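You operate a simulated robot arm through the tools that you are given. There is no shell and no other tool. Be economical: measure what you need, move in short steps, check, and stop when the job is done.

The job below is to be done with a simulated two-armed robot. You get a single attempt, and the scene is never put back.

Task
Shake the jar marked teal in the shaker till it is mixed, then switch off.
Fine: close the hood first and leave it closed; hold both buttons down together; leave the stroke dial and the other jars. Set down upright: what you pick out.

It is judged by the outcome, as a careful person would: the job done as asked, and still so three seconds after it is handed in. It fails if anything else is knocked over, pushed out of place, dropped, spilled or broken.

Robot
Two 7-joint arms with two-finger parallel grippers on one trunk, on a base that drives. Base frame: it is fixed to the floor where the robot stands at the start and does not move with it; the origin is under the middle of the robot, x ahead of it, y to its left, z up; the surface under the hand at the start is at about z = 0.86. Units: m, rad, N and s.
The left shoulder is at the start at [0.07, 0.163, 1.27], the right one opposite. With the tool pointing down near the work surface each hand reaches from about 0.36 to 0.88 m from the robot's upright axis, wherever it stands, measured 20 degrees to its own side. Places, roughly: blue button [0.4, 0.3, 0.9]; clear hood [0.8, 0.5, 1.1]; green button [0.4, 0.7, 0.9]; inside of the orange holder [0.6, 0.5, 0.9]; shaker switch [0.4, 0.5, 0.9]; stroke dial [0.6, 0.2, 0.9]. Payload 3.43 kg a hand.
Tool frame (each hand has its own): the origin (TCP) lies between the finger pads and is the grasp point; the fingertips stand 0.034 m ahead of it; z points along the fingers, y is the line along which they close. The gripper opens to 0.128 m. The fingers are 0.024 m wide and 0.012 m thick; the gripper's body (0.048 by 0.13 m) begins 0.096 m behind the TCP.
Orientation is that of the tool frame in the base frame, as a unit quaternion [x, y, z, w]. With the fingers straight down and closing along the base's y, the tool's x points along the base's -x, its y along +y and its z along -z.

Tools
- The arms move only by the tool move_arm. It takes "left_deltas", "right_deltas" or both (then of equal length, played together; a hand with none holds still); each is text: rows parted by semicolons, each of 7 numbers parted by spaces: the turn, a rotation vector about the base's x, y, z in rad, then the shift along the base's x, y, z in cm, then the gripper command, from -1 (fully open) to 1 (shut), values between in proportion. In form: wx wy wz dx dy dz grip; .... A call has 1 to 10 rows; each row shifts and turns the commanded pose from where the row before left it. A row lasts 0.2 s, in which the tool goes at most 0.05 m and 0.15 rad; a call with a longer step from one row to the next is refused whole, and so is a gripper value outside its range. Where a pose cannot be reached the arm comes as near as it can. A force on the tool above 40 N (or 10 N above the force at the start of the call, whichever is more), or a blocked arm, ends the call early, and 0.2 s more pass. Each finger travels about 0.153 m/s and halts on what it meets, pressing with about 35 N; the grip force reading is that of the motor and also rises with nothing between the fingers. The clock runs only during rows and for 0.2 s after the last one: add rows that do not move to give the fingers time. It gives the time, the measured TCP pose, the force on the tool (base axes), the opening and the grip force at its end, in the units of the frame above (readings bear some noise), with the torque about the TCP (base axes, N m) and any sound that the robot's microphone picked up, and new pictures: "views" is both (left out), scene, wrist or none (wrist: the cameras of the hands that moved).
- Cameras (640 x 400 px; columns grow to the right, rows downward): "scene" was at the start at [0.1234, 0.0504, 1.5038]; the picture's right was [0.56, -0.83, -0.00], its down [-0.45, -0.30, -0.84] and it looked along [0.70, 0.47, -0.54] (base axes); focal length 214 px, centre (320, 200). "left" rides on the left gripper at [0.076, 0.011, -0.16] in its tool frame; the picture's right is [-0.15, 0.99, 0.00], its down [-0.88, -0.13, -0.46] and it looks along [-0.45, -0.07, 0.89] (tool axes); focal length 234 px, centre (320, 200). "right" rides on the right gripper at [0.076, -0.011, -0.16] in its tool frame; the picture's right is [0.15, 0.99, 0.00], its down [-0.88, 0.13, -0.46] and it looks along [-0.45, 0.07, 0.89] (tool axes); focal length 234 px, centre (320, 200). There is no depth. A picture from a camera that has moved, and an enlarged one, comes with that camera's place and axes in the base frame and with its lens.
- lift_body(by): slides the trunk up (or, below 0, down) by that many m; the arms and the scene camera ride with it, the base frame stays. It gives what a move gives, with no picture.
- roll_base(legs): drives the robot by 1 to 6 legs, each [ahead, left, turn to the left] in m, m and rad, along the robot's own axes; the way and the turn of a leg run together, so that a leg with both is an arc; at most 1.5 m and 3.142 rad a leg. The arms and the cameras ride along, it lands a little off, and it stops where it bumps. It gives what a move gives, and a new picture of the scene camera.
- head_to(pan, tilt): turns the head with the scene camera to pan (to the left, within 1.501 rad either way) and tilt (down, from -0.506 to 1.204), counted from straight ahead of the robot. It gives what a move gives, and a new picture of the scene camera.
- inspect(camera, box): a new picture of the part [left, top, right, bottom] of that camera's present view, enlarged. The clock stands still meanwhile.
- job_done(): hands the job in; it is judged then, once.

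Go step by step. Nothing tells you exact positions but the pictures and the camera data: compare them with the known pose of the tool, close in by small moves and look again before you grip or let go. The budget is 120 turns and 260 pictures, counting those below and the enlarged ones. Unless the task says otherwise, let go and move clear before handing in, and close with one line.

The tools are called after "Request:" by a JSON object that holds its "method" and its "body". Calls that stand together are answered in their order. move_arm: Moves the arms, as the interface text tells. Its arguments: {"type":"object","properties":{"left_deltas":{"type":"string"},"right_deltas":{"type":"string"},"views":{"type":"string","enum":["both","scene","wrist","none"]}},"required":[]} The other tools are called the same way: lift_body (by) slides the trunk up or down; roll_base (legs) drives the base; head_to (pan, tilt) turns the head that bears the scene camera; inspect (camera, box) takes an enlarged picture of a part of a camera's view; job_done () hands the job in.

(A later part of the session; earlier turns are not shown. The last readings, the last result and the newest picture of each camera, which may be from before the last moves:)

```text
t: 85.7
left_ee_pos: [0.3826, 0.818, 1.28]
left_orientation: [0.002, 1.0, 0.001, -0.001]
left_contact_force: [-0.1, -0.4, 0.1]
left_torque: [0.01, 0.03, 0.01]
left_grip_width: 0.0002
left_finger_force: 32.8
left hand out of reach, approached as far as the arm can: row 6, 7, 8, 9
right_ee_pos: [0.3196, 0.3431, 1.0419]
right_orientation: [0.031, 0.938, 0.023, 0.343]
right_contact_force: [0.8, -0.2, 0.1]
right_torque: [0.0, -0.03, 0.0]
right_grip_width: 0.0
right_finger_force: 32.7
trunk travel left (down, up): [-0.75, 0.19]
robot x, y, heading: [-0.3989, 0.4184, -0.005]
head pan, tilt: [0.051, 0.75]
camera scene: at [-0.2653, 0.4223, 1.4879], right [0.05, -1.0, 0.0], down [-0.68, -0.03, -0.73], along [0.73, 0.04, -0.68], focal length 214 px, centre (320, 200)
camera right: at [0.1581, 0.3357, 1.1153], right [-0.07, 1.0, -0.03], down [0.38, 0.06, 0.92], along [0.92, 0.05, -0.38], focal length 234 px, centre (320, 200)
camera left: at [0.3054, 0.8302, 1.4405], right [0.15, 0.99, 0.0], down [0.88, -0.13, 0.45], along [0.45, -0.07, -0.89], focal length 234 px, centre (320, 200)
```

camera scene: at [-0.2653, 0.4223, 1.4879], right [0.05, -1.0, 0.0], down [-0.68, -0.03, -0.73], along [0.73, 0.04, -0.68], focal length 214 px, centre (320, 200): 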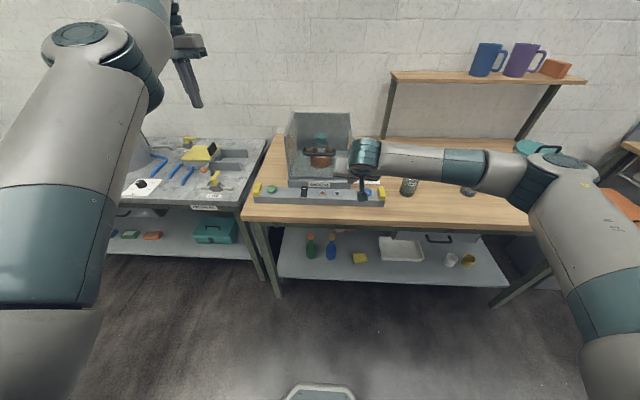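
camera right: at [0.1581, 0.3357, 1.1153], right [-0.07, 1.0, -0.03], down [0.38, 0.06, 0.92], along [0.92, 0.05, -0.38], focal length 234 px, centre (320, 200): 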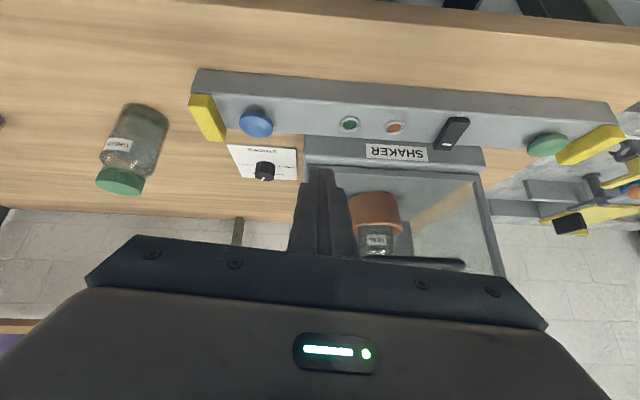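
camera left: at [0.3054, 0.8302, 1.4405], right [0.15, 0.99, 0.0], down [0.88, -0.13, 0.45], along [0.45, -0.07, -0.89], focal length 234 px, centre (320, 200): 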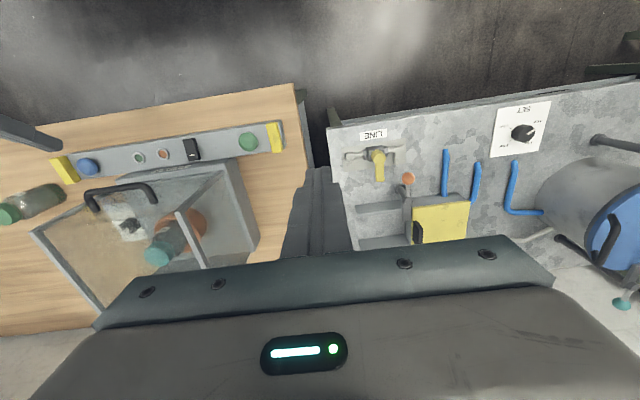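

The left arm is out of the way. Sliding the right hand across to the switch.

Request:
{"method": "move_arm", "body": {"right_deltas": "0 0 0 0 3.6 0 1; 0 0 0 0 3.6 0 1; 0 0 0 0 3.6 -0.5 1; 0 0 0 0 3.6 -1 1; 0 0 0 0 3.4 -1 1; 0 0 0 0 0 0 1", "views": "both"}}

Request:
{"method": "inspect", "body": {"camera": "right", "box": [220, 60, 420, 240]}}

```text
t: 87.1
left_ee_pos: [0.3828, 0.8171, 1.2806]
left_orientation: [0.001, 1.0, 0.001, -0.001]
left_contact_force: [0.1, -0.1, 0.0]
left_torque: [0.01, 0.0, -0.01]
left_grip_width: 0.0
left_finger_force: 33.0
right_ee_pos: [0.3209, 0.5216, 1.019]
right_orientation: [0.031, 0.939, 0.022, 0.343]
right_contact_force: [0.6, -0.3, -0.2]
right_torque: [0.01, -0.01, 0.01]
right_grip_width: 0.0
right_finger_force: 33.0
trunk travel left (down, up): [-0.75, 0.19]
robot x, y, heading: [-0.3954, 0.4165, -0.007]
head pan, tilt: [0.051, 0.75]
camera scene: at [-0.2657, 0.422, 1.488], right [0.05, -1.0, 0.0], down [-0.68, -0.03, -0.73], along [0.73, 0.04, -0.68], focal length 214 px, centre (320, 200)
camera right: at [0.1586, 0.5134, 1.091], right [-0.07, 1.0, -0.03], down [0.38, 0.05, 0.92], along [0.92, 0.05, -0.38], focal length 234 px, centre (320, 200)
```

scene: 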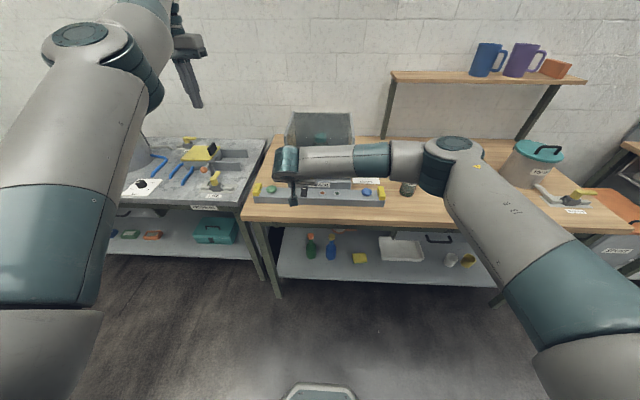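
right: 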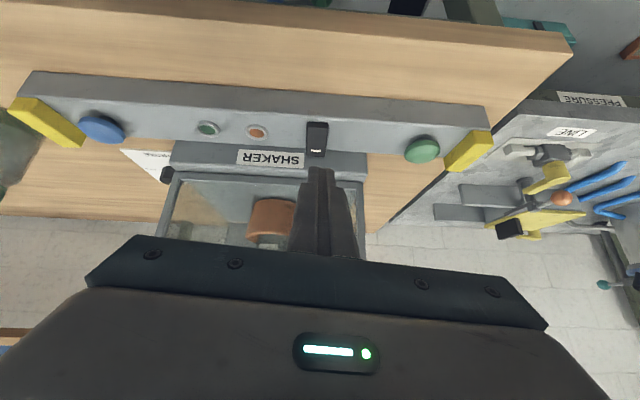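

```text
2.22 times, centred on (320, 150) of right
camera zoom: at [0.1586, 0.5134, 1.091], right [-0.07, 1.0, -0.03], down [0.38, 0.05, 0.92], along [0.92, 0.05, -0.38], focal length 520 px, centre (320, 311)
```

zoom: 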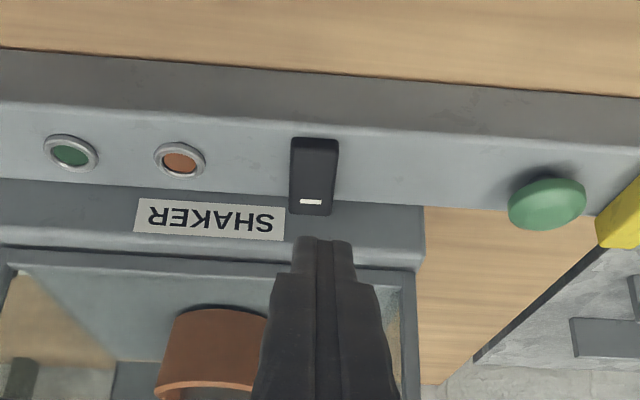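

I'll bring the fingertip just above the marked end of the rocker.

Request:
{"method": "move_arm", "body": {"right_deltas": "0 0 0 2.6 0 -1.2 1; 0 0 0 2.5 0 -1.6 1; 0 0 0 2.5 0 -1.6 1; 0 0 0 0 0 0 1", "views": "none"}}

Request:
{"method": "inspect", "body": {"camera": "right", "box": [240, 80, 400, 240]}}

Request:
{"method": "inspect", "body": {"camera": "left", "box": [80, 90, 300, 230]}}

```text
t: 88.1
left_ee_pos: [0.3814, 0.8202, 1.2796]
left_orientation: [0.002, 1.0, 0.0, 0.0]
left_contact_force: [0.4, 0.1, -0.4]
left_torque: [0.01, 0.0, 0.01]
left_grip_width: 0.0
left_finger_force: 33.2
right_ee_pos: [0.3957, 0.5217, 0.9734]
right_orientation: [0.032, 0.938, 0.021, 0.343]
right_contact_force: [0.1, 0.7, 0.0]
right_torque: [0.01, -0.05, -0.01]
right_grip_width: 0.0002
right_finger_force: 33.0
trunk travel left (down, up): [-0.75, 0.19]
robot x, y, heading: [-0.4007, 0.4177, -0.001]
head pan, tilt: [0.051, 0.75]
```

```text
2.50 times, centred on (320, 160) of right
camera zoom: at [0.2339, 0.5145, 1.0463], right [-0.07, 1.0, -0.03], down [0.38, 0.06, 0.92], along [0.92, 0.05, -0.38], focal length 585 px, centre (320, 300)
```

zoom: 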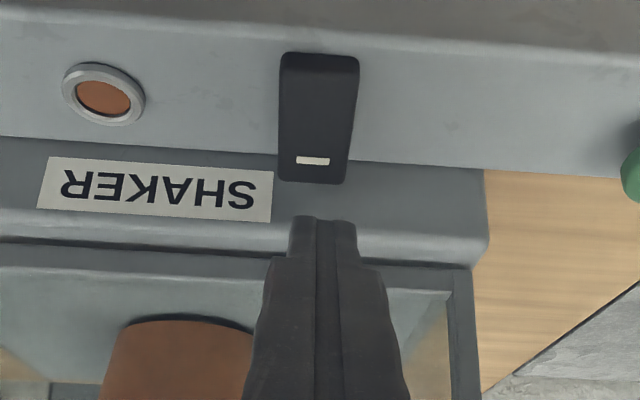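

```text
2.86 times, centred on (190, 160) of left
camera zoom: at [0.305, 0.8309, 1.4402], right [0.15, 0.99, 0.0], down [0.88, -0.13, 0.45], along [0.45, -0.07, -0.89], focal length 669 px, centre (691, 314)
```

zoom: 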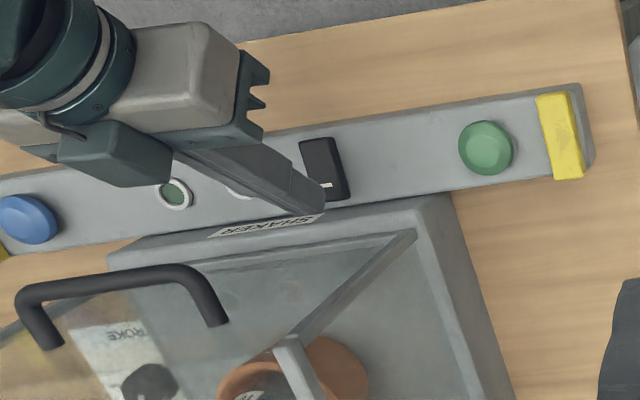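

Request:
{"method": "move_arm", "body": {"right_deltas": "0 0 0 0.2 -0.1 -1 1; 0 0 0 0 0 -0.8 1; 0 0 0 0 0 -0.5 1; 0 0 0 0 0 -0.4 1; 0 0 0 0 0 -0.3 1; 0 0 0 0 0 0 1", "views": "none"}}

Request:
{"method": "inspect", "body": {"camera": "right", "box": [240, 60, 400, 240]}}

```text
t: 89.5
left_ee_pos: [0.3813, 0.8202, 1.2824]
left_orientation: [0.001, 1.0, -0.001, -0.001]
left_contact_force: [0.9, 1.3, -0.1]
left_torque: [0.02, 0.0, 0.01]
left_grip_width: 0.0001
left_finger_force: 33.2
right_ee_pos: [0.3989, 0.5198, 0.9473]
right_orientation: [0.032, 0.938, 0.022, 0.346]
right_contact_force: [5.8, 0.6, 15.5]
right_torque: [0.02, -0.42, 0.03]
right_grip_width: 0.0
right_finger_force: 32.7
trunk travel left (down, up): [-0.75, 0.19]
robot x, y, heading: [-0.3976, 0.4242, -0.002]
head pan, tilt: [0.051, 0.75]
heard: click
```

```text
2.22 times, centred on (320, 150) of right
camera zoom: at [0.236, 0.5131, 1.0192], right [-0.07, 1.0, -0.03], down [0.38, 0.06, 0.92], along [0.92, 0.05, -0.38], focal length 520 px, centre (320, 311)
```

zoom: 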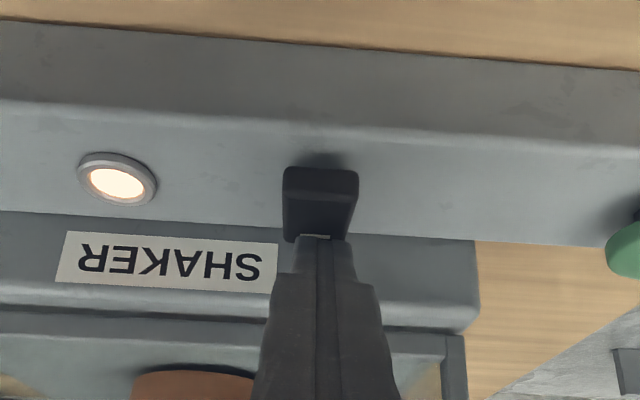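

Click, and the power lamp is lit. I'll back the hand off the way it came.

Request:
{"method": "move_arm", "body": {"right_deltas": "0 0 0 0 0 2 1; 0 0 0 -1 0 2 1; 0 0 0 -3.3 0 1.6 1; 0 0 0 -3.3 0 1.4 1; 0 0 0 0 -4 0 1; 0 0 0 0 -4 0 1; 0 0 0 0 -4 0 1; 0 0 0 0 -4 0 1; 0 0 0 0 -4 0 1; 0 0 0 0 -4 0 1", "views": "none"}}

Request:
{"method": "move_arm", "body": {"right_deltas": "0 0.14 0 1.5 -0.3 0 1; 0 0.14 0 1.5 -0.3 0 1; 0 0.14 0 1.5 -0.3 0 1; 0 0.14 0 1.5 -0.3 0 1; 0 0.14 0 1.8 -0.3 0 1; 0 0 0 0 0 0 1; 0 0 0 0 0 0 1; 0 0 0 0 0 0 1; 0 0 0 0 0 0 1; 0 0 0 0 0 0 1", "left_deltas": "0 0 0 0.2 -1.85 -2.6 1; 0 0 0 0.2 -1.85 -2.6 1; 0 0 0 0.2 -1.85 -2.6 1; 0 0 0 0.2 -1.85 -2.6 1; 0 0 0 0.2 -1.85 -2.6 1; 0 0 0 0.2 -1.85 -2.6 1; 0 0 0 0.2 -1.85 -2.6 1; 0 0 0 0.2 -1.85 -2.6 1; 0 0 0 0.2 -1.85 -2.6 1; 0 0 0 0 0 -2 1", "views": "both"}}

```text
t: 91.7
left_ee_pos: [0.3808, 0.8168, 1.2816]
left_orientation: [0.001, 1.0, 0.0, -0.001]
left_contact_force: [-0.6, -1.3, 0.6]
left_torque: [0.03, -0.02, 0.0]
left_grip_width: 0.0001
left_finger_force: 33.2
right_ee_pos: [0.3216, 0.2799, 1.0144]
right_orientation: [0.032, 0.938, 0.022, 0.344]
right_contact_force: [-0.1, -0.1, -0.4]
right_torque: [0.02, -0.02, 0.03]
right_grip_width: 0.0
right_finger_force: 33.2
trunk travel left (down, up): [-0.75, 0.19]
robot x, y, heading: [-0.3973, 0.4183, -0.001]
head pan, tilt: [0.051, 0.75]
```

```text
t: 93.9
left_ee_pos: [0.4007, 0.6536, 1.0247]
left_orientation: [0.0, 1.0, 0.0, -0.001]
left_contact_force: [0.2, 0.3, -0.8]
left_torque: [-0.03, -0.03, 0.03]
left_grip_width: 0.0
left_finger_force: 33.4
right_ee_pos: [0.4017, 0.2658, 1.0136]
right_orientation: [0.037, 0.999, 0.01, 0.001]
right_contact_force: [0.6, 0.0, 0.6]
right_torque: [-0.01, 0.05, 0.03]
right_grip_width: 0.0
right_finger_force: 33.3
trunk travel left (down, up): [-0.75, 0.19]
robot x, y, heading: [-0.3949, 0.4195, -0.004]
head pan, tilt: [0.051, 0.75]
camera scene: at [-0.2649, 0.4238, 1.4879], right [0.05, -1.0, 0.0], down [-0.68, -0.03, -0.73], along [0.73, 0.03, -0.68], focal length 214 px, centre (320, 200)
camera right: at [0.323, 0.2586, 1.1734], right [-0.07, 1.0, 0.02], down [0.89, 0.06, 0.46], along [0.46, 0.05, -0.89], focal length 234 px, centre (320, 200)
camera left: at [0.3236, 0.6656, 1.1855], right [0.15, 0.99, 0.0], down [0.88, -0.13, 0.45], along [0.45, -0.07, -0.89], focal length 234 px, centre (320, 200)
```

scene: 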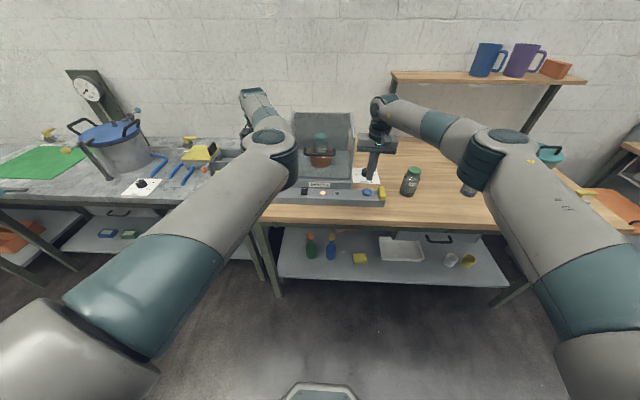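
right: 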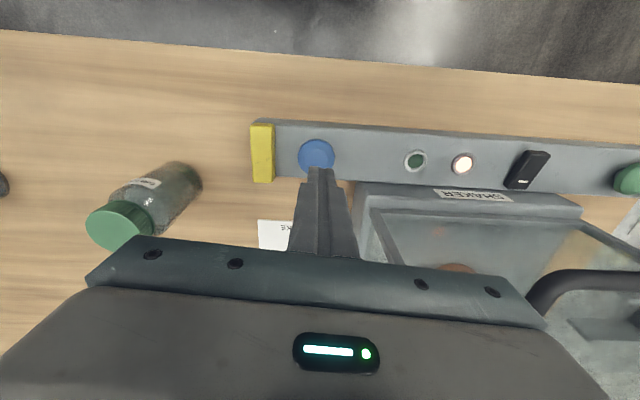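
left: 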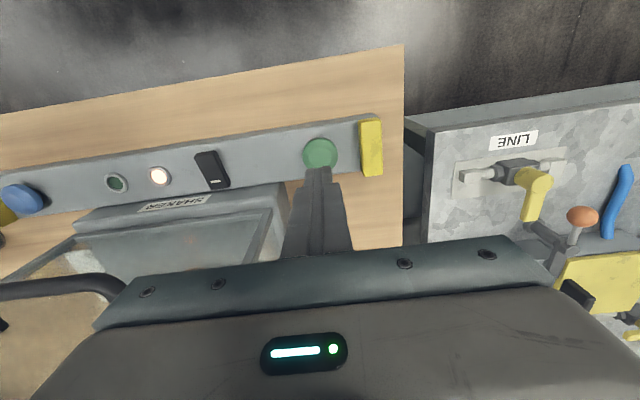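

The lamp is on and both hands are above their buttons. I'll press both together and hold.

Request:
{"method": "move_arm", "body": {"left_deltas": "0 0 0 0 0 -2.5 1; 0 0 0 0 0 -2 1; 0 0 0 0 0 -1.1 1; 0 0 0 0 0 -0.6 1; 0 0 0 0 0 -0.6 1; 0 0 0 0 0 -0.5 1; 0 0 0 0 0 -0.3 1; 0 0 0 0 0 0 1; 0 0 0 0 0 0 1; 0 0 0 0 0 0 1", "right_deltas": "0 0 0 -0.1 0 -2 1; 0 0 0 0 0 -1.5 1; 0 0 0 0 0 -0.9 1; 0 0 0 0 0 -0.6 1; 0 0 0 0 0 -0.6 1; 0 0 0 0 0 -0.5 1; 0 0 0 0 0 -0.3 1; 0 0 0 0 0 0 1; 0 0 0 0 0 0 1; 0 0 0 0 0 0 1", "views": "wrist"}}

Request:
{"method": "inspect", "body": {"camera": "scene", "box": [230, 100, 410, 220]}}

```text
t: 96.1
left_ee_pos: [0.3999, 0.653, 0.9507]
left_orientation: [0.003, 1.0, 0.0, -0.001]
left_contact_force: [2.6, 0.6, 5.0]
left_torque: [0.02, -0.1, -0.04]
left_grip_width: 0.0
left_finger_force: 32.9
right_ee_pos: [0.3995, 0.2648, 0.9508]
right_orientation: [0.036, 0.999, 0.011, 0.001]
right_contact_force: [2.9, -1.5, 6.8]
right_torque: [-0.09, -0.09, 0.05]
right_grip_width: 0.0
right_finger_force: 33.5
trunk travel left (down, up): [-0.75, 0.19]
robot x, y, heading: [-0.3976, 0.4205, -0.007]
head pan, tilt: [0.051, 0.75]
heard: click, click
camera right: at [0.3214, 0.2583, 1.1105], right [-0.07, 1.0, 0.02], down [0.89, 0.06, 0.46], along [0.46, 0.05, -0.89], focal length 234 px, centre (320, 200)
camera left: at [0.3227, 0.665, 1.1108], right [0.15, 0.99, 0.0], down [0.88, -0.13, 0.46], along [0.45, -0.07, -0.89], focal length 234 px, centre (320, 200)
```

right: 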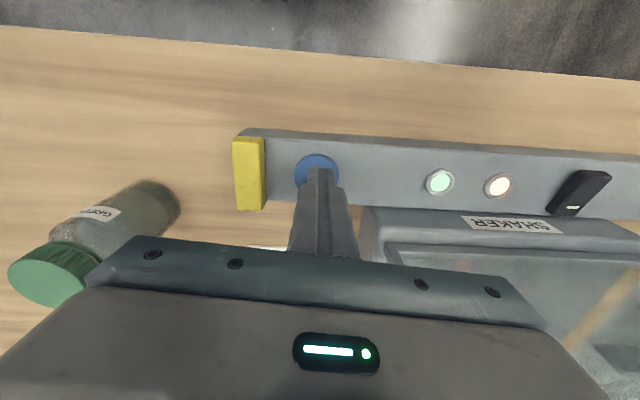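
left: 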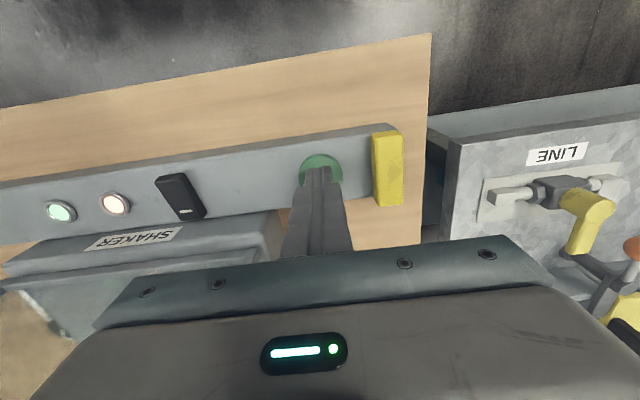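

```text
3.33 times, centred on (320, 160) of scene
camera zoom: at [-0.2663, 0.4228, 1.4881], right [0.05, -1.0, 0.0], down [-0.68, -0.03, -0.73], along [0.73, 0.04, -0.68], focal length 715 px, centre (320, 333)
```

zoom: 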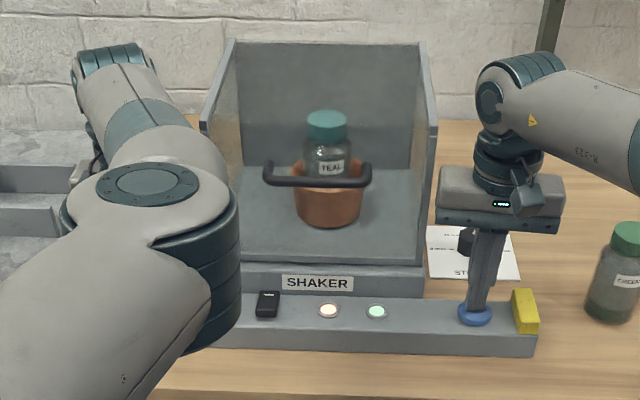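

The green lamp is lit and the holder is moving, so it is running. I'll keep both buttons held.

Request:
{"method": "move_arm", "body": {"left_deltas": "0 0 0 0 0 -0.1 1; 0 0 0 0 0 0 1; 0 0 0 0 0 0 1; 0 0 0 0 0 0 1; 0 0 0 0 0 0 1; 0 0 0 0 0 0 1; 0 0 0 0 0 0 1; 0 0 0 0 0 0 1; 0 0 0 0 0 0 1; 0 0 0 0 0 0 1", "right_deltas": "0 0 0 0 0 -0.1 1; 0 0 0 0 0 0 1; 0 0 0 0 0 0 1; 0 0 0 0 0 0 1; 0 0 0 0 0 0 1; 0 0 0 0 0 0 1; 0 0 0 0 0 0 1; 0 0 0 0 0 0 1; 0 0 0 0 0 0 1; 0 0 0 0 0 0 1", "views": "none"}}

Request:
{"method": "inspect", "body": {"camera": "scene", "box": [285, 120, 365, 205]}}

```text
t: 98.3
left_ee_pos: [0.3984, 0.6535, 0.9513]
left_orientation: [0.003, 1.0, 0.0, 0.0]
left_contact_force: [4.2, -0.2, 8.7]
left_torque: [0.0, -0.14, -0.02]
left_grip_width: 0.0001
left_finger_force: 32.5
right_ee_pos: [0.399, 0.2653, 0.9504]
right_orientation: [0.036, 0.999, 0.011, 0.002]
right_contact_force: [3.5, -0.8, 12.7]
right_torque: [-0.06, -0.09, -0.01]
right_grip_width: 0.0
right_finger_force: 33.8
trunk travel left (down, up): [-0.75, 0.19]
robot x, y, heading: [-0.3983, 0.4184, -0.003]
head pan, tilt: [0.051, 0.75]
```

```text
4.71 times, centred on (325, 162) of scene
camera zoom: at [-0.2674, 0.423, 1.4882], right [0.05, -1.0, 0.0], down [-0.68, -0.03, -0.73], along [0.73, 0.04, -0.68], focal length 1009 px, centre (296, 376)
```

zoom: 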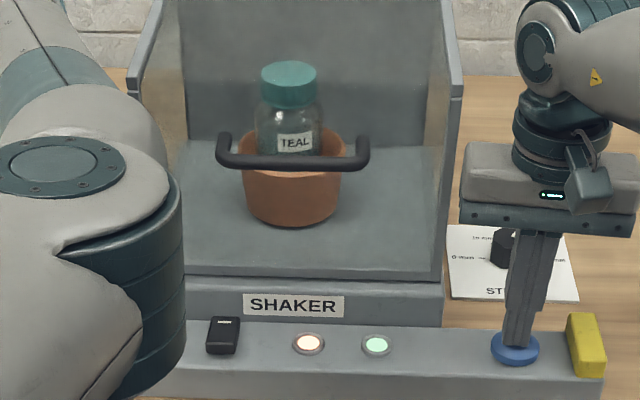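

Request:
{"method": "move_arm", "body": {"left_deltas": "0 0 0 0 0 0 1; 0 0 0 0 0 0 1; 0 0 0 0 0 0 1; 0 0 0 0 0 0 1; 0 0 0 0 0 0 1; 0 0 0 0 0 0 1; 0 0 0 0 0 0 1; 0 0 0 0 0 0 1; 0 0 0 0 0 0 1; 0 0 0 0 0 0 1", "right_deltas": "0 0 0 0 0 0 1; 0 0 0 0 0 0 1; 0 0 0 0 0 0 1; 0 0 0 0 0 0 1; 0 0 0 0 0 0 1; 0 0 0 0 0 0 1; 0 0 0 0 0 0 1; 0 0 0 0 0 0 1; 0 0 0 0 0 0 1; 0 0 0 0 0 0 1", "views": "none"}}

Request:
{"method": "move_arm", "body": {"left_deltas": "0 0 0 0 0 0 1; 0 0 0 0 0 0 1; 0 0 0 0 0 0 1; 0 0 0 0 0 0 1; 0 0 0 0 0 0 1; 0 0 0 0 0 0 1; 0 0 0 0 0 0 1; 0 0 0 0 0 0 1; 0 0 0 0 0 0 1; 0 0 0 0 0 0 1", "right_deltas": "0 0 0 0 0 0 1; 0 0 0 0 0 0 1; 0 0 0 0 0 0 1; 0 0 0 0 0 0 1; 0 0 0 0 0 0 1; 0 0 0 0 0 0 1; 0 0 0 0 0 0 1; 0 0 0 0 0 0 1; 0 0 0 0 0 0 1; 0 0 0 0 0 0 1", "views": "none"}}

Request:
{"method": "inspect", "body": {"camera": "scene", "box": [285, 120, 365, 205]}}

```text
t: 100.5
left_ee_pos: [0.3985, 0.6533, 0.9507]
left_orientation: [0.002, 1.0, 0.0, -0.001]
left_contact_force: [2.7, -0.7, 8.2]
left_torque: [-0.06, -0.09, 0.03]
left_grip_width: 0.0002
left_finger_force: 33.0
right_ee_pos: [0.3981, 0.2654, 0.9497]
right_orientation: [0.037, 0.999, 0.01, 0.001]
right_contact_force: [1.9, 1.8, 11.5]
right_torque: [0.01, -0.06, 0.0]
right_grip_width: 0.0
right_finger_force: 32.8
trunk travel left (down, up): [-0.75, 0.19]
robot x, y, heading: [-0.3976, 0.4154, -0.006]
head pan, tilt: [0.051, 0.75]
```

```text
t: 102.7
left_ee_pos: [0.3983, 0.6555, 0.9516]
left_orientation: [0.001, 1.0, 0.0, 0.0]
left_contact_force: [1.9, -0.7, 7.0]
left_torque: [-0.06, -0.01, -0.03]
left_grip_width: 0.0
left_finger_force: 33.4
right_ee_pos: [0.3988, 0.2669, 0.9501]
right_orientation: [0.037, 0.999, 0.01, 0.002]
right_contact_force: [0.9, 1.8, 9.0]
right_torque: [0.0, 0.0, 0.0]
right_grip_width: 0.0
right_finger_force: 33.4
trunk travel left (down, up): [-0.75, 0.19]
robot x, y, heading: [-0.3981, 0.4166, -0.001]
head pan, tilt: [0.051, 0.75]
```

```text
4.71 times, centred on (325, 162) of scene
camera zoom: at [-0.2678, 0.4231, 1.4882], right [0.05, -1.0, 0.0], down [-0.68, -0.03, -0.73], along [0.73, 0.04, -0.68], focal length 1009 px, centre (296, 376)
```

zoom: 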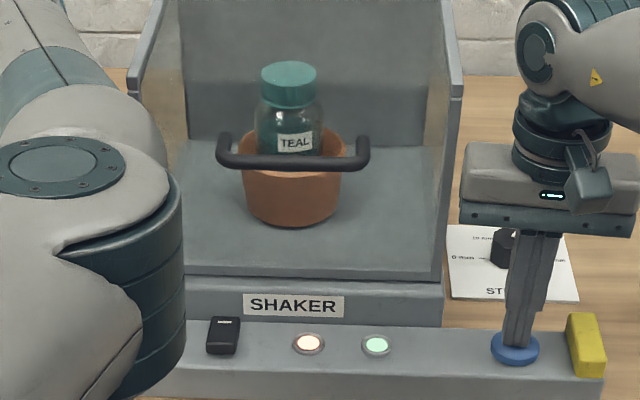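

The contents are turning teal. I'll keep holding.

Request:
{"method": "move_arm", "body": {"left_deltas": "0 0 0 0 0 -0.05 1; 0 0 0 0 0 0 1; 0 0 0 0 0 0 1; 0 0 0 0 0 0 1; 0 0 0 0 0 0 1; 0 0 0 0 0 0 1; 0 0 0 0 0 0 1; 0 0 0 0 0 0 1; 0 0 0 0 0 0 1; 0 0 0 0 0 0 1", "right_deltas": "0 0 0 0 0 -0.05 1; 0 0 0 0 0 0 1; 0 0 0 0 0 0 1; 0 0 0 0 0 0 1; 0 0 0 0 0 0 1; 0 0 0 0 0 0 1; 0 0 0 0 0 0 1; 0 0 0 0 0 0 1; 0 0 0 0 0 0 1; 0 0 0 0 0 0 1", "views": "none"}}

Request:
{"method": "move_arm", "body": {"left_deltas": "0 0 0 0 0 0 1; 0 0 0 0 0 0 1; 0 0 0 0 0 0 1; 0 0 0 0 0 0 1; 0 0 0 0 0 0 1; 0 0 0 0 0 0 1; 0 0 0 0 0 0 1; 0 0 0 0 0 0 1; 0 0 0 0 0 0 1; 0 0 0 0 0 0 1", "right_deltas": "0 0 0 0 0 0 1; 0 0 0 0 0 0 1; 0 0 0 0 0 0 1; 0 0 0 0 0 0 1; 0 0 0 0 0 0 1; 0 0 0 0 0 0 1; 0 0 0 0 0 0 1; 0 0 0 0 0 0 1; 0 0 0 0 0 0 1; 0 0 0 0 0 0 1", "views": "none"}}

Request:
{"method": "inspect", "body": {"camera": "scene", "box": [285, 120, 365, 205]}}

```text
t: 104.9
left_ee_pos: [0.3972, 0.6536, 0.951]
left_orientation: [0.001, 1.0, 0.0, 0.0]
left_contact_force: [3.1, -2.4, 9.8]
left_torque: [-0.1, -0.1, 0.03]
left_grip_width: 0.0
left_finger_force: 33.1
right_ee_pos: [0.3987, 0.2669, 0.9491]
right_orientation: [0.037, 0.999, 0.011, 0.003]
right_contact_force: [3.2, 1.9, 13.5]
right_torque: [0.0, -0.03, 0.0]
right_grip_width: 0.0
right_finger_force: 32.9
trunk travel left (down, up): [-0.75, 0.19]
robot x, y, heading: [-0.3983, 0.4139, -0.007]
head pan, tilt: [0.051, 0.75]
```

```text
t: 107.1
left_ee_pos: [0.398, 0.6546, 0.9497]
left_orientation: [0.001, 1.0, -0.001, 0.0]
left_contact_force: [2.1, -0.8, 9.3]
left_torque: [-0.01, -0.1, 0.01]
left_grip_width: 0.0
left_finger_force: 33.0
right_ee_pos: [0.3984, 0.2654, 0.9501]
right_orientation: [0.036, 0.999, 0.011, 0.003]
right_contact_force: [3.3, 1.2, 13.8]
right_torque: [-0.01, -0.07, -0.01]
right_grip_width: 0.0
right_finger_force: 32.8
trunk travel left (down, up): [-0.75, 0.19]
robot x, y, heading: [-0.4001, 0.422, -0.002]
head pan, tilt: [0.051, 0.75]
```

```text
4.71 times, centred on (325, 162) of scene
camera zoom: at [-0.2682, 0.4231, 1.4882], right [0.05, -1.0, 0.0], down [-0.68, -0.03, -0.73], along [0.73, 0.04, -0.68], focal length 1009 px, centre (296, 376)
```

zoom: 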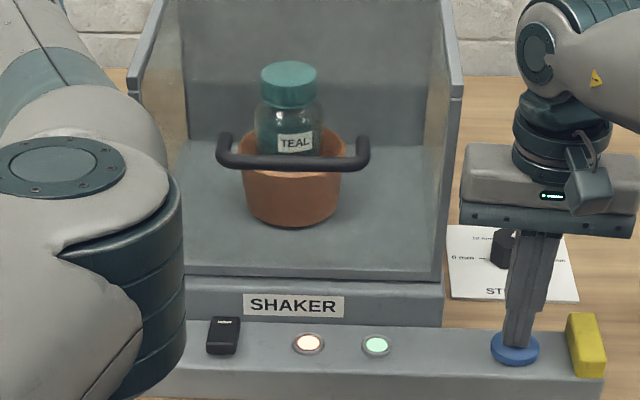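

Request:
{"method": "inspect", "body": {"camera": "scene", "box": [308, 130, 338, 155]}}

Request:
{"method": "move_arm", "body": {"left_deltas": "0 0 0 0 0 0 1; 0 0 0 0 0 0 1; 0 0 0 0 0 0 1; 0 0 0 0 0 0 1; 0 0 0 0 0 0 1; 0 0 0 0 0 0 1; 0 0 0 0 0 0 1; 0 0 0 0 0 0 1; 0 0 0 0 0 0 1", "right_deltas": "0 0 0 0 0 0 1; 0 0 0 0 0 0 1; 0 0 0 0 0 0 1; 0 0 0 0 0 0 1; 0 0 0 0 0 0 1; 0 0 0 0 0 0 1; 0 0 0 0 0 0 1; 0 0 0 0 0 0 1; 0 0 0 0 0 0 1", "views": "none"}}

Request:
{"method": "move_arm", "body": {"left_deltas": "0 0 0 0 0 0 1; 0 0 0 0 0 0 1; 0 0 0 0 0 0 1; 0 0 0 0 0 0 1; 0 0 0 0 0 0 1; 0 0 0 0 0 0 1; 0 0 0 0 0 0 1; 0 0 0 0 0 0 1; 0 0 0 0 0 0 1; 0 0 0 0 0 0 1", "right_deltas": "0 0 0 0 0 0 1; 0 0 0 0 0 0 1; 0 0 0 0 0 0 1; 0 0 0 0 0 0 1; 0 0 0 0 0 0 1; 0 0 0 0 0 0 1; 0 0 0 0 0 0 1; 0 0 0 0 0 0 1; 0 0 0 0 0 0 1; 0 0 0 0 0 0 1", "views": "none"}}

Request:
{"method": "inspect", "body": {"camera": "scene", "box": [308, 130, 338, 155]}}

```text
16.00 times, centred on (323, 142) of scene
camera zoom: at [-0.2682, 0.4231, 1.4882], right [0.05, -1.0, 0.0], down [-0.68, -0.03, -0.73], along [0.73, 0.04, -0.68], focal length 3432 px, centre (272, 1120)
```

zoom: 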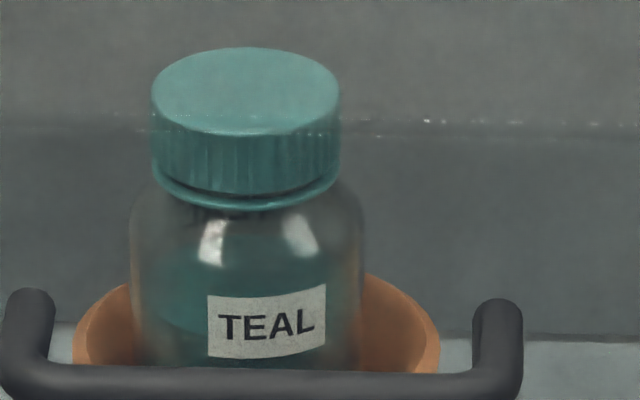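

```text
t: 109.1
left_ee_pos: [0.3969, 0.6541, 0.951]
left_orientation: [0.001, 1.0, 0.0, 0.0]
left_contact_force: [2.5, -0.8, 8.9]
left_torque: [0.02, -0.04, 0.03]
left_grip_width: 0.0
left_finger_force: 33.5
right_ee_pos: [0.398, 0.2657, 0.9511]
right_orientation: [0.038, 0.999, 0.01, 0.002]
right_contact_force: [2.5, -0.7, 13.8]
right_torque: [-0.08, -0.05, -0.02]
right_grip_width: 0.0002
right_finger_force: 32.9
trunk travel left (down, up): [-0.75, 0.19]
robot x, y, heading: [-0.3985, 0.4185, -0.007]
head pan, tilt: [0.051, 0.75]
```

```text
t: 111.3
left_ee_pos: [0.3982, 0.6534, 0.95]
left_orientation: [0.002, 1.0, 0.0, 0.0]
left_contact_force: [2.5, 0.5, 8.9]
left_torque: [0.01, -0.05, 0.01]
left_grip_width: 0.0
left_finger_force: 32.8
right_ee_pos: [0.3977, 0.2661, 0.9515]
right_orientation: [0.036, 0.999, 0.01, 0.001]
right_contact_force: [1.0, -0.7, 12.1]
right_torque: [-0.08, -0.01, 0.01]
right_grip_width: 0.0
right_finger_force: 32.5
trunk travel left (down, up): [-0.75, 0.19]
robot x, y, heading: [-0.399, 0.4164, -0.004]
head pan, tilt: [0.051, 0.75]
```

```text
16.00 times, centred on (323, 142) of scene
camera zoom: at [-0.2683, 0.4231, 1.4882], right [0.05, -1.0, 0.0], down [-0.68, -0.03, -0.73], along [0.73, 0.04, -0.68], focal length 3432 px, centre (272, 1120)
```

zoom: 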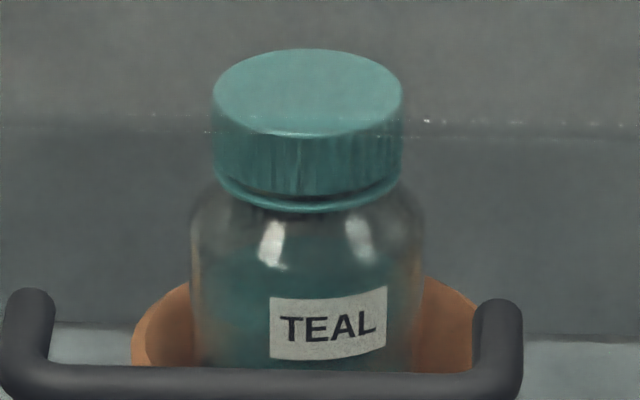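

It is still blending. I'll hold on and compare again.

Request:
{"method": "move_arm", "body": {"left_deltas": "0 0 0 0 0 0 1; 0 0 0 0 0 0 1; 0 0 0 0 0 0 1; 0 0 0 0 0 0 1; 0 0 0 0 0 0 1; 0 0 0 0 0 0 1; 0 0 0 0 0 0 1; 0 0 0 0 0 0 1; 0 0 0 0 0 0 1; 0 0 0 0 0 0 1", "right_deltas": "0 0 0 0 0 0 1; 0 0 0 0 0 0 1; 0 0 0 0 0 0 1; 0 0 0 0 0 0 1; 0 0 0 0 0 0 1; 0 0 0 0 0 0 1; 0 0 0 0 0 0 1; 0 0 0 0 0 0 1; 0 0 0 0 0 0 1; 0 0 0 0 0 0 1", "views": "none"}}

Request:
{"method": "move_arm", "body": {"left_deltas": "0 0 0 0 0 0 1; 0 0 0 0 0 0 1; 0 0 0 0 0 0 1; 0 0 0 0 0 0 1; 0 0 0 0 0 0 1; 0 0 0 0 0 0 1; 0 0 0 0 0 0 1; 0 0 0 0 0 0 1; 0 0 0 0 0 0 1; 0 0 0 0 0 0 1", "right_deltas": "0 0 0 0 0 0 1; 0 0 0 0 0 0 1; 0 0 0 0 0 0 1; 0 0 0 0 0 0 1; 0 0 0 0 0 0 1; 0 0 0 0 0 0 1; 0 0 0 0 0 0 1; 0 0 0 0 0 0 1; 0 0 0 0 0 0 1; 0 0 0 0 0 0 1", "views": "none"}}

Request:
{"method": "inspect", "body": {"camera": "scene", "box": [308, 130, 338, 155]}}

Request:
{"method": "inspect", "body": {"camera": "scene", "box": [285, 120, 365, 205]}}

```text
t: 113.5
left_ee_pos: [0.3984, 0.6531, 0.9515]
left_orientation: [0.002, 1.0, -0.001, -0.001]
left_contact_force: [1.3, 0.7, 8.2]
left_torque: [0.01, -0.06, -0.02]
left_grip_width: 0.0
left_finger_force: 33.1
right_ee_pos: [0.3976, 0.2667, 0.9506]
right_orientation: [0.037, 0.999, 0.011, 0.002]
right_contact_force: [1.2, -1.2, 12.8]
right_torque: [-0.03, 0.03, -0.01]
right_grip_width: 0.0001
right_finger_force: 33.3
trunk travel left (down, up): [-0.75, 0.19]
robot x, y, heading: [-0.3976, 0.4189, -0.004]
head pan, tilt: [0.051, 0.75]
```

```text
t: 115.7
left_ee_pos: [0.3985, 0.6539, 0.9506]
left_orientation: [0.002, 1.0, 0.0, 0.0]
left_contact_force: [1.2, 0.2, 8.4]
left_torque: [0.01, -0.02, -0.01]
left_grip_width: 0.0
left_finger_force: 32.7
right_ee_pos: [0.3978, 0.2663, 0.9494]
right_orientation: [0.037, 0.999, 0.01, 0.002]
right_contact_force: [0.7, -1.1, 11.4]
right_torque: [-0.05, 0.03, 0.03]
right_grip_width: 0.0
right_finger_force: 33.2
trunk travel left (down, up): [-0.75, 0.19]
robot x, y, heading: [-0.3964, 0.4171, 0.001]
head pan, tilt: [0.051, 0.75]
```

```text
16.00 times, centred on (323, 142) of scene
camera zoom: at [-0.2684, 0.4231, 1.4882], right [0.05, -1.0, 0.0], down [-0.68, -0.03, -0.73], along [0.73, 0.04, -0.68], focal length 3432 px, centre (272, 1120)
```

zoom: 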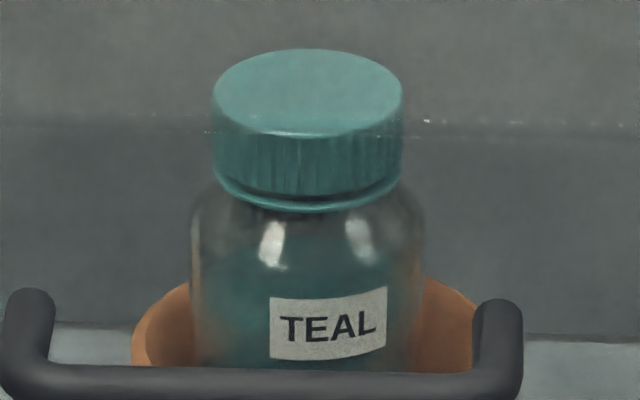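

```text
4.71 times, centred on (325, 162) of scene
camera zoom: at [-0.2684, 0.4231, 1.4882], right [0.05, -1.0, 0.0], down [-0.68, -0.03, -0.73], along [0.73, 0.04, -0.68], focal length 1009 px, centre (296, 376)
```

zoom: 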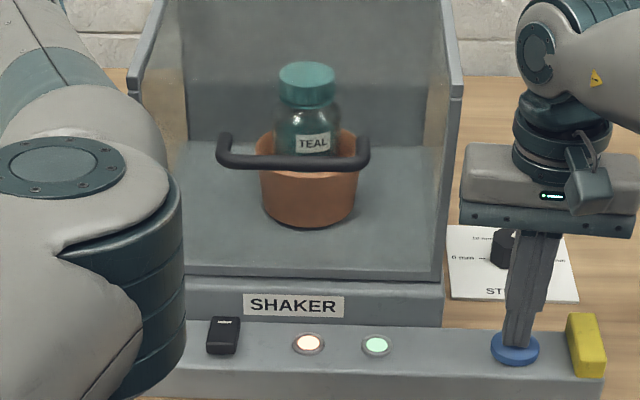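

The last two views look the same. I'll hold a few seconds more and compare once again to be sure.

Request:
{"method": "move_arm", "body": {"left_deltas": "0 0 0 0 0 0 1; 0 0 0 0 0 0 1; 0 0 0 0 0 0 1; 0 0 0 0 0 0 1; 0 0 0 0 0 0 1; 0 0 0 0 0 0 1; 0 0 0 0 0 0 1; 0 0 0 0 0 0 1; 0 0 0 0 0 0 1; 0 0 0 0 0 0 1", "right_deltas": "0 0 0 0 0 0 1; 0 0 0 0 0 0 1; 0 0 0 0 0 0 1; 0 0 0 0 0 0 1; 0 0 0 0 0 0 1; 0 0 0 0 0 0 1; 0 0 0 0 0 0 1; 0 0 0 0 0 0 1; 0 0 0 0 0 0 1; 0 0 0 0 0 0 1", "views": "none"}}

Request:
{"method": "move_arm", "body": {"left_deltas": "0 0 0 0 0 0 1; 0 0 0 0 0 0 1; 0 0 0 0 0 0 1; 0 0 0 0 0 0 1; 0 0 0 0 0 0 1; 0 0 0 0 0 0 1; 0 0 0 0 0 0 1; 0 0 0 0 0 0 1; 0 0 0 0 0 0 1; 0 0 0 0 0 0 1", "right_deltas": "0 0 0 0 0 0 1; 0 0 0 0 0 0 1; 0 0 0 0 0 0 1; 0 0 0 0 0 0 1; 0 0 0 0 0 0 1; 0 0 0 0 0 0 1; 0 0 0 0 0 0 1; 0 0 0 0 0 0 1; 0 0 0 0 0 0 1; 0 0 0 0 0 0 1", "views": "none"}}

Request:
{"method": "move_arm", "body": {"left_deltas": "0 0 0 0 0 0 1; 0 0 0 0 0 0 1; 0 0 0 0 0 0 1; 0 0 0 0 0 0 1; 0 0 0 0 0 0 1; 0 0 0 0 0 0 1; 0 0 0 0 0 0 1", "right_deltas": "0 0 0 0 0 0 1; 0 0 0 0 0 0 1; 0 0 0 0 0 0 1; 0 0 0 0 0 0 1; 0 0 0 0 0 0 1; 0 0 0 0 0 0 1; 0 0 0 0 0 0 1", "views": "none"}}

Request:
{"method": "inspect", "body": {"camera": "scene", "box": [308, 130, 338, 155]}}

```text
t: 117.9
left_ee_pos: [0.3973, 0.6543, 0.9515]
left_orientation: [0.002, 1.0, 0.001, -0.001]
left_contact_force: [0.9, 0.9, 7.7]
left_torque: [0.01, -0.03, 0.04]
left_grip_width: 0.0001
left_finger_force: 33.2
right_ee_pos: [0.3977, 0.2662, 0.9498]
right_orientation: [0.036, 0.999, 0.01, 0.002]
right_contact_force: [1.0, -0.5, 12.2]
right_torque: [-0.07, 0.02, 0.02]
right_grip_width: 0.0
right_finger_force: 32.6
trunk travel left (down, up): [-0.75, 0.19]
robot x, y, heading: [-0.4012, 0.419, -0.012]
head pan, tilt: [0.051, 0.75]
```

```text
t: 120.1
left_ee_pos: [0.3985, 0.6546, 0.9502]
left_orientation: [0.002, 1.0, -0.001, 0.001]
left_contact_force: [0.3, 0.4, 9.7]
left_torque: [0.03, -0.03, 0.02]
left_grip_width: 0.0001
left_finger_force: 32.6
right_ee_pos: [0.3982, 0.2663, 0.9494]
right_orientation: [0.037, 0.999, 0.011, 0.002]
right_contact_force: [1.2, -0.5, 11.5]
right_torque: [-0.06, 0.04, -0.01]
right_grip_width: 0.0
right_finger_force: 33.1
trunk travel left (down, up): [-0.75, 0.19]
robot x, y, heading: [-0.4001, 0.4195, -0.005]
head pan, tilt: [0.051, 0.75]
```

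```text
t: 121.7
left_ee_pos: [0.3984, 0.6537, 0.9509]
left_orientation: [0.002, 1.0, 0.0, 0.0]
left_contact_force: [0.7, 0.3, 8.2]
left_torque: [-0.01, 0.02, 0.05]
left_grip_width: 0.0
left_finger_force: 32.7
right_ee_pos: [0.3975, 0.2656, 0.9509]
right_orientation: [0.036, 0.999, 0.011, 0.002]
right_contact_force: [0.8, -0.5, 12.7]
right_torque: [-0.03, 0.0, 0.03]
right_grip_width: 0.0
right_finger_force: 33.0
trunk travel left (down, up): [-0.75, 0.19]
robot x, y, heading: [-0.3974, 0.4187, -0.001]
head pan, tilt: [0.051, 0.75]
```

```text
16.00 times, centred on (323, 142) of scene
camera zoom: at [-0.2684, 0.4231, 1.4882], right [0.05, -1.0, 0.0], down [-0.68, -0.03, -0.73], along [0.73, 0.04, -0.68], focal length 3432 px, centre (272, 1120)
```

zoom: 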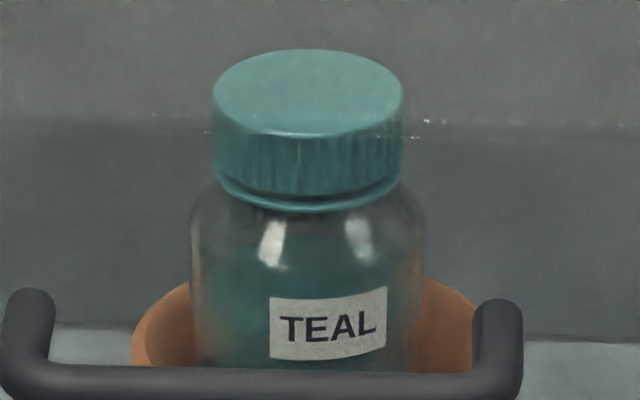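

Request:
{"method": "move_arm", "body": {"left_deltas": "0 0 0 0 0 0 1", "right_deltas": "0 0 0 0 0 0 1", "views": "none"}}

Request:
{"method": "inspect", "body": {"camera": "scene", "box": [285, 120, 365, 205]}}

```text
t: 122.1
left_ee_pos: [0.398, 0.6531, 0.9511]
left_orientation: [0.002, 1.0, -0.001, 0.0]
left_contact_force: [-1.0, -0.6, 7.8]
left_torque: [-0.01, 0.0, 0.02]
left_grip_width: 0.0001
left_finger_force: 33.4
right_ee_pos: [0.3981, 0.2661, 0.9514]
right_orientation: [0.037, 0.999, 0.01, 0.002]
right_contact_force: [0.8, -0.3, 12.3]
right_torque: [-0.06, 0.01, 0.03]
right_grip_width: 0.0
right_finger_force: 33.2
trunk travel left (down, up): [-0.75, 0.19]
robot x, y, heading: [-0.396, 0.4178, -0.006]
head pan, tilt: [0.051, 0.75]
```

```text
4.71 times, centred on (325, 162) of scene
camera zoom: at [-0.2684, 0.4231, 1.4882], right [0.05, -1.0, 0.0], down [-0.68, -0.03, -0.73], along [0.73, 0.04, -0.68], focal length 1009 px, centre (296, 376)
```

zoom: 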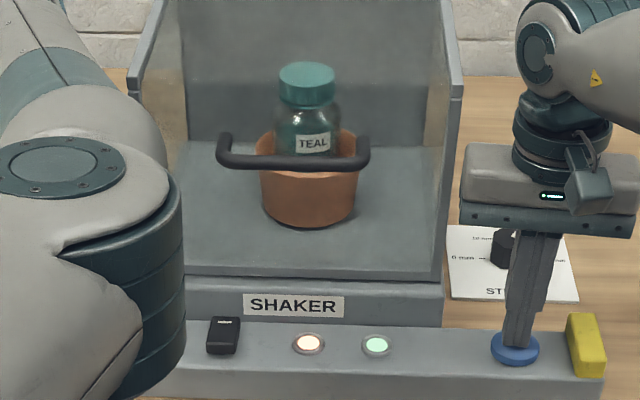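

The colour has been stable for over 10 s while the shaker kept running, so the jar is mixed. I'll release both buttons together.

Request:
{"method": "move_arm", "body": {"left_deltas": "0 0 0 0 0 1 1; 0 0 0 0 0 3 1; 0 0 0 0 0 3 1; 0 0 0 0.3 2 3.2 1; 0 0 0 0.3 2 3.2 1; 0 0 0 0.3 2 3.2 1; 0 0 0 0.3 2 3.2 1; 0 0 0 0.3 2 3.2 1; 0 0 0 0.3 2 3.2 1; 0 0 0 0 2 2 1", "right_deltas": "0 0 0 0 0 1 1; 0 0 0 0 0 3 1; 0 0 0 0 0 3 1; 0 -0.14 0 -1.6 0 0.2 1; 0 -0.14 0 -1.6 0 0.2 1; 0 -0.14 0 -1.6 0 0.2 1; 0 -0.14 0 -1.6 0 0.2 1; 0 -0.14 0 -1.6 0 0.2 1; 0 0 0 0 0 0 1; 0 0 0 0 0 0 1", "views": "scene"}}

Request:
{"method": "inspect", "body": {"camera": "scene", "box": [270, 100, 400, 215]}}

```text
t: 124.3
left_ee_pos: [0.4062, 0.7811, 1.2231]
left_orientation: [0.002, 1.0, 0.003, -0.001]
left_contact_force: [-0.1, -0.3, 0.7]
left_torque: [0.04, 0.0, -0.02]
left_grip_width: 0.0
left_finger_force: 33.2
left hand out of reach, approached as far as the arm can: row 9, 10
right_ee_pos: [0.3191, 0.2633, 1.0281]
right_orientation: [0.032, 0.938, 0.023, 0.344]
right_contact_force: [0.4, 0.2, 0.0]
right_torque: [0.05, 0.0, 0.03]
right_grip_width: 0.0
right_finger_force: 32.5
trunk travel left (down, up): [-0.75, 0.19]
robot x, y, heading: [-0.3953, 0.4186, -0.004]
head pan, tilt: [0.051, 0.75]
camera scene: at [-0.2657, 0.4199, 1.4879], right [0.05, -1.0, 0.0], down [-0.68, -0.03, -0.73], along [0.73, 0.04, -0.68], focal length 214 px, centre (320, 200)
```

scene: 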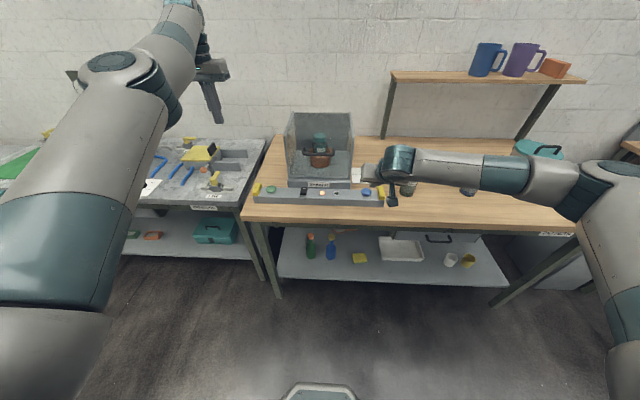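

```text
3.48 times, centred on (335, 158) of scene
camera zoom: at [-0.2657, 0.4199, 1.4879], right [0.05, -1.0, 0.0], down [-0.68, -0.03, -0.73], along [0.73, 0.04, -0.68], focal length 746 px, centre (268, 348)
```

zoom: 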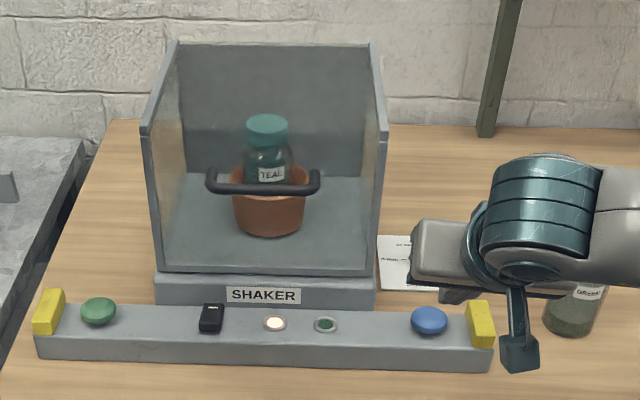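

Request:
{"method": "inspect", "body": {"camera": "scene", "box": [303, 128, 333, 168]}}

Request:
{"method": "inspect", "body": {"camera": "left", "box": [60, 80, 300, 260]}}

```text
10.00 times, centred on (318, 148) of scene
camera zoom: at [-0.2657, 0.4199, 1.4879], right [0.05, -1.0, 0.0], down [-0.68, -0.03, -0.73], along [0.73, 0.04, -0.68], focal length 2145 px, centre (340, 720)
```

zoom: 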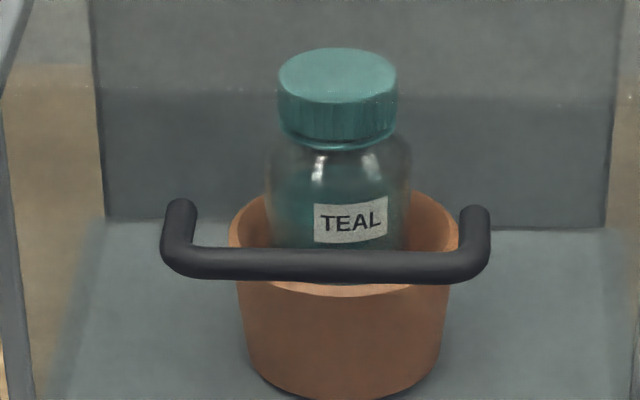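

```text
2.22 times, centred on (180, 170) of left
camera zoom: at [0.3301, 0.7919, 1.3826], right [0.15, 0.99, 0.0], down [0.88, -0.13, 0.45], along [0.45, -0.07, -0.89], focal length 520 px, centre (631, 267)
```

zoom: 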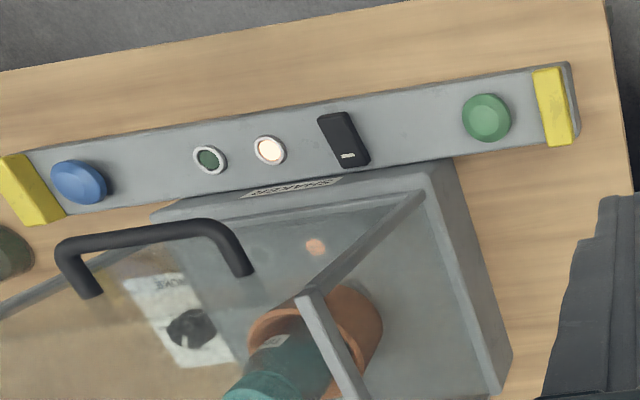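

Mixed evenly and stopped with the jar upright. Now I'll switch off by pressing the rocker's near end at about (0.385, 0.520).

Request:
{"method": "move_arm", "body": {"right_deltas": "0 0 0 0 4 0 1; 0 0 0 0 4 0 1; 0 0 0 0 4 0 1; 0 0 0 0 4 0 1; 0 0 0 0 4 0 1; 0 0 0 0 4 -0.5 1; 0 0 0 0 1.7 -1 1; 0 0 0 2.7 0 -2 1; 0 0 0 2.6 0 -2 1; 0 0 0 0 0 0 1", "views": "none"}}

Request:
{"method": "inspect", "body": {"camera": "right", "box": [240, 60, 400, 240]}}

Request:
{"method": "inspect", "body": {"camera": "left", "box": [100, 80, 260, 200]}}

```text
t: 126.5
left_ee_pos: [0.4063, 0.7839, 1.2225]
left_orientation: [0.002, 1.0, 0.0, -0.001]
left_contact_force: [-0.2, 0.4, -0.8]
left_torque: [0.02, -0.03, 0.02]
left_grip_width: 0.0
left_finger_force: 33.0
right_ee_pos: [0.3724, 0.5233, 0.9731]
right_orientation: [0.031, 0.938, 0.022, 0.344]
right_contact_force: [-0.7, -0.2, 0.3]
right_torque: [-0.01, 0.01, -0.02]
right_grip_width: 0.0
right_finger_force: 33.1
trunk travel left (down, up): [-0.75, 0.19]
robot x, y, heading: [-0.3971, 0.4174, 0.005]
head pan, tilt: [0.051, 0.75]
```

```text
2.22 times, centred on (320, 150) of right
camera zoom: at [0.21, 0.5155, 1.0462], right [-0.07, 1.0, -0.03], down [0.38, 0.06, 0.92], along [0.92, 0.05, -0.38], focal length 520 px, centre (320, 311)
```

zoom: 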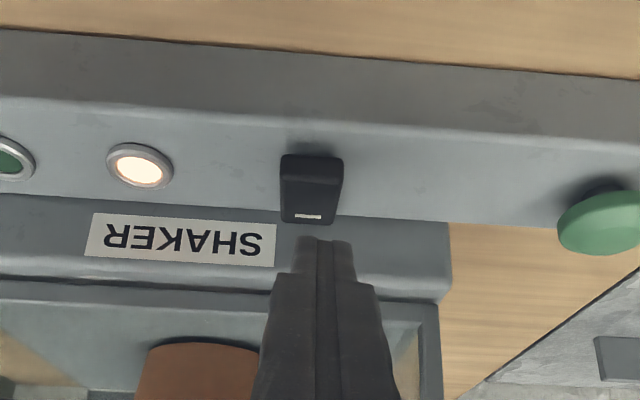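

```text
3.33 times, centred on (180, 140) of left
camera zoom: at [0.3296, 0.795, 1.3819], right [0.15, 0.99, 0.0], down [0.88, -0.13, 0.45], along [0.45, -0.07, -0.89], focal length 781 px, centre (787, 400)
```

zoom: 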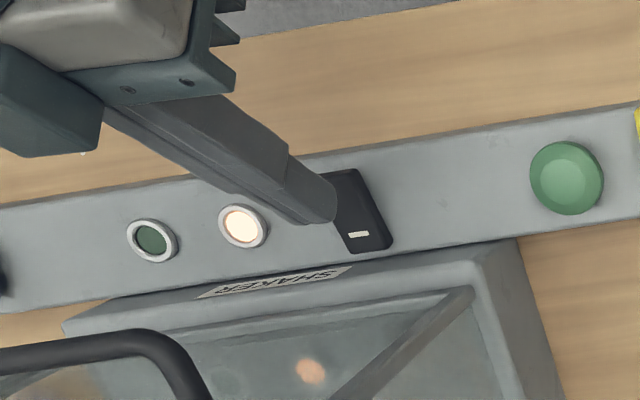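

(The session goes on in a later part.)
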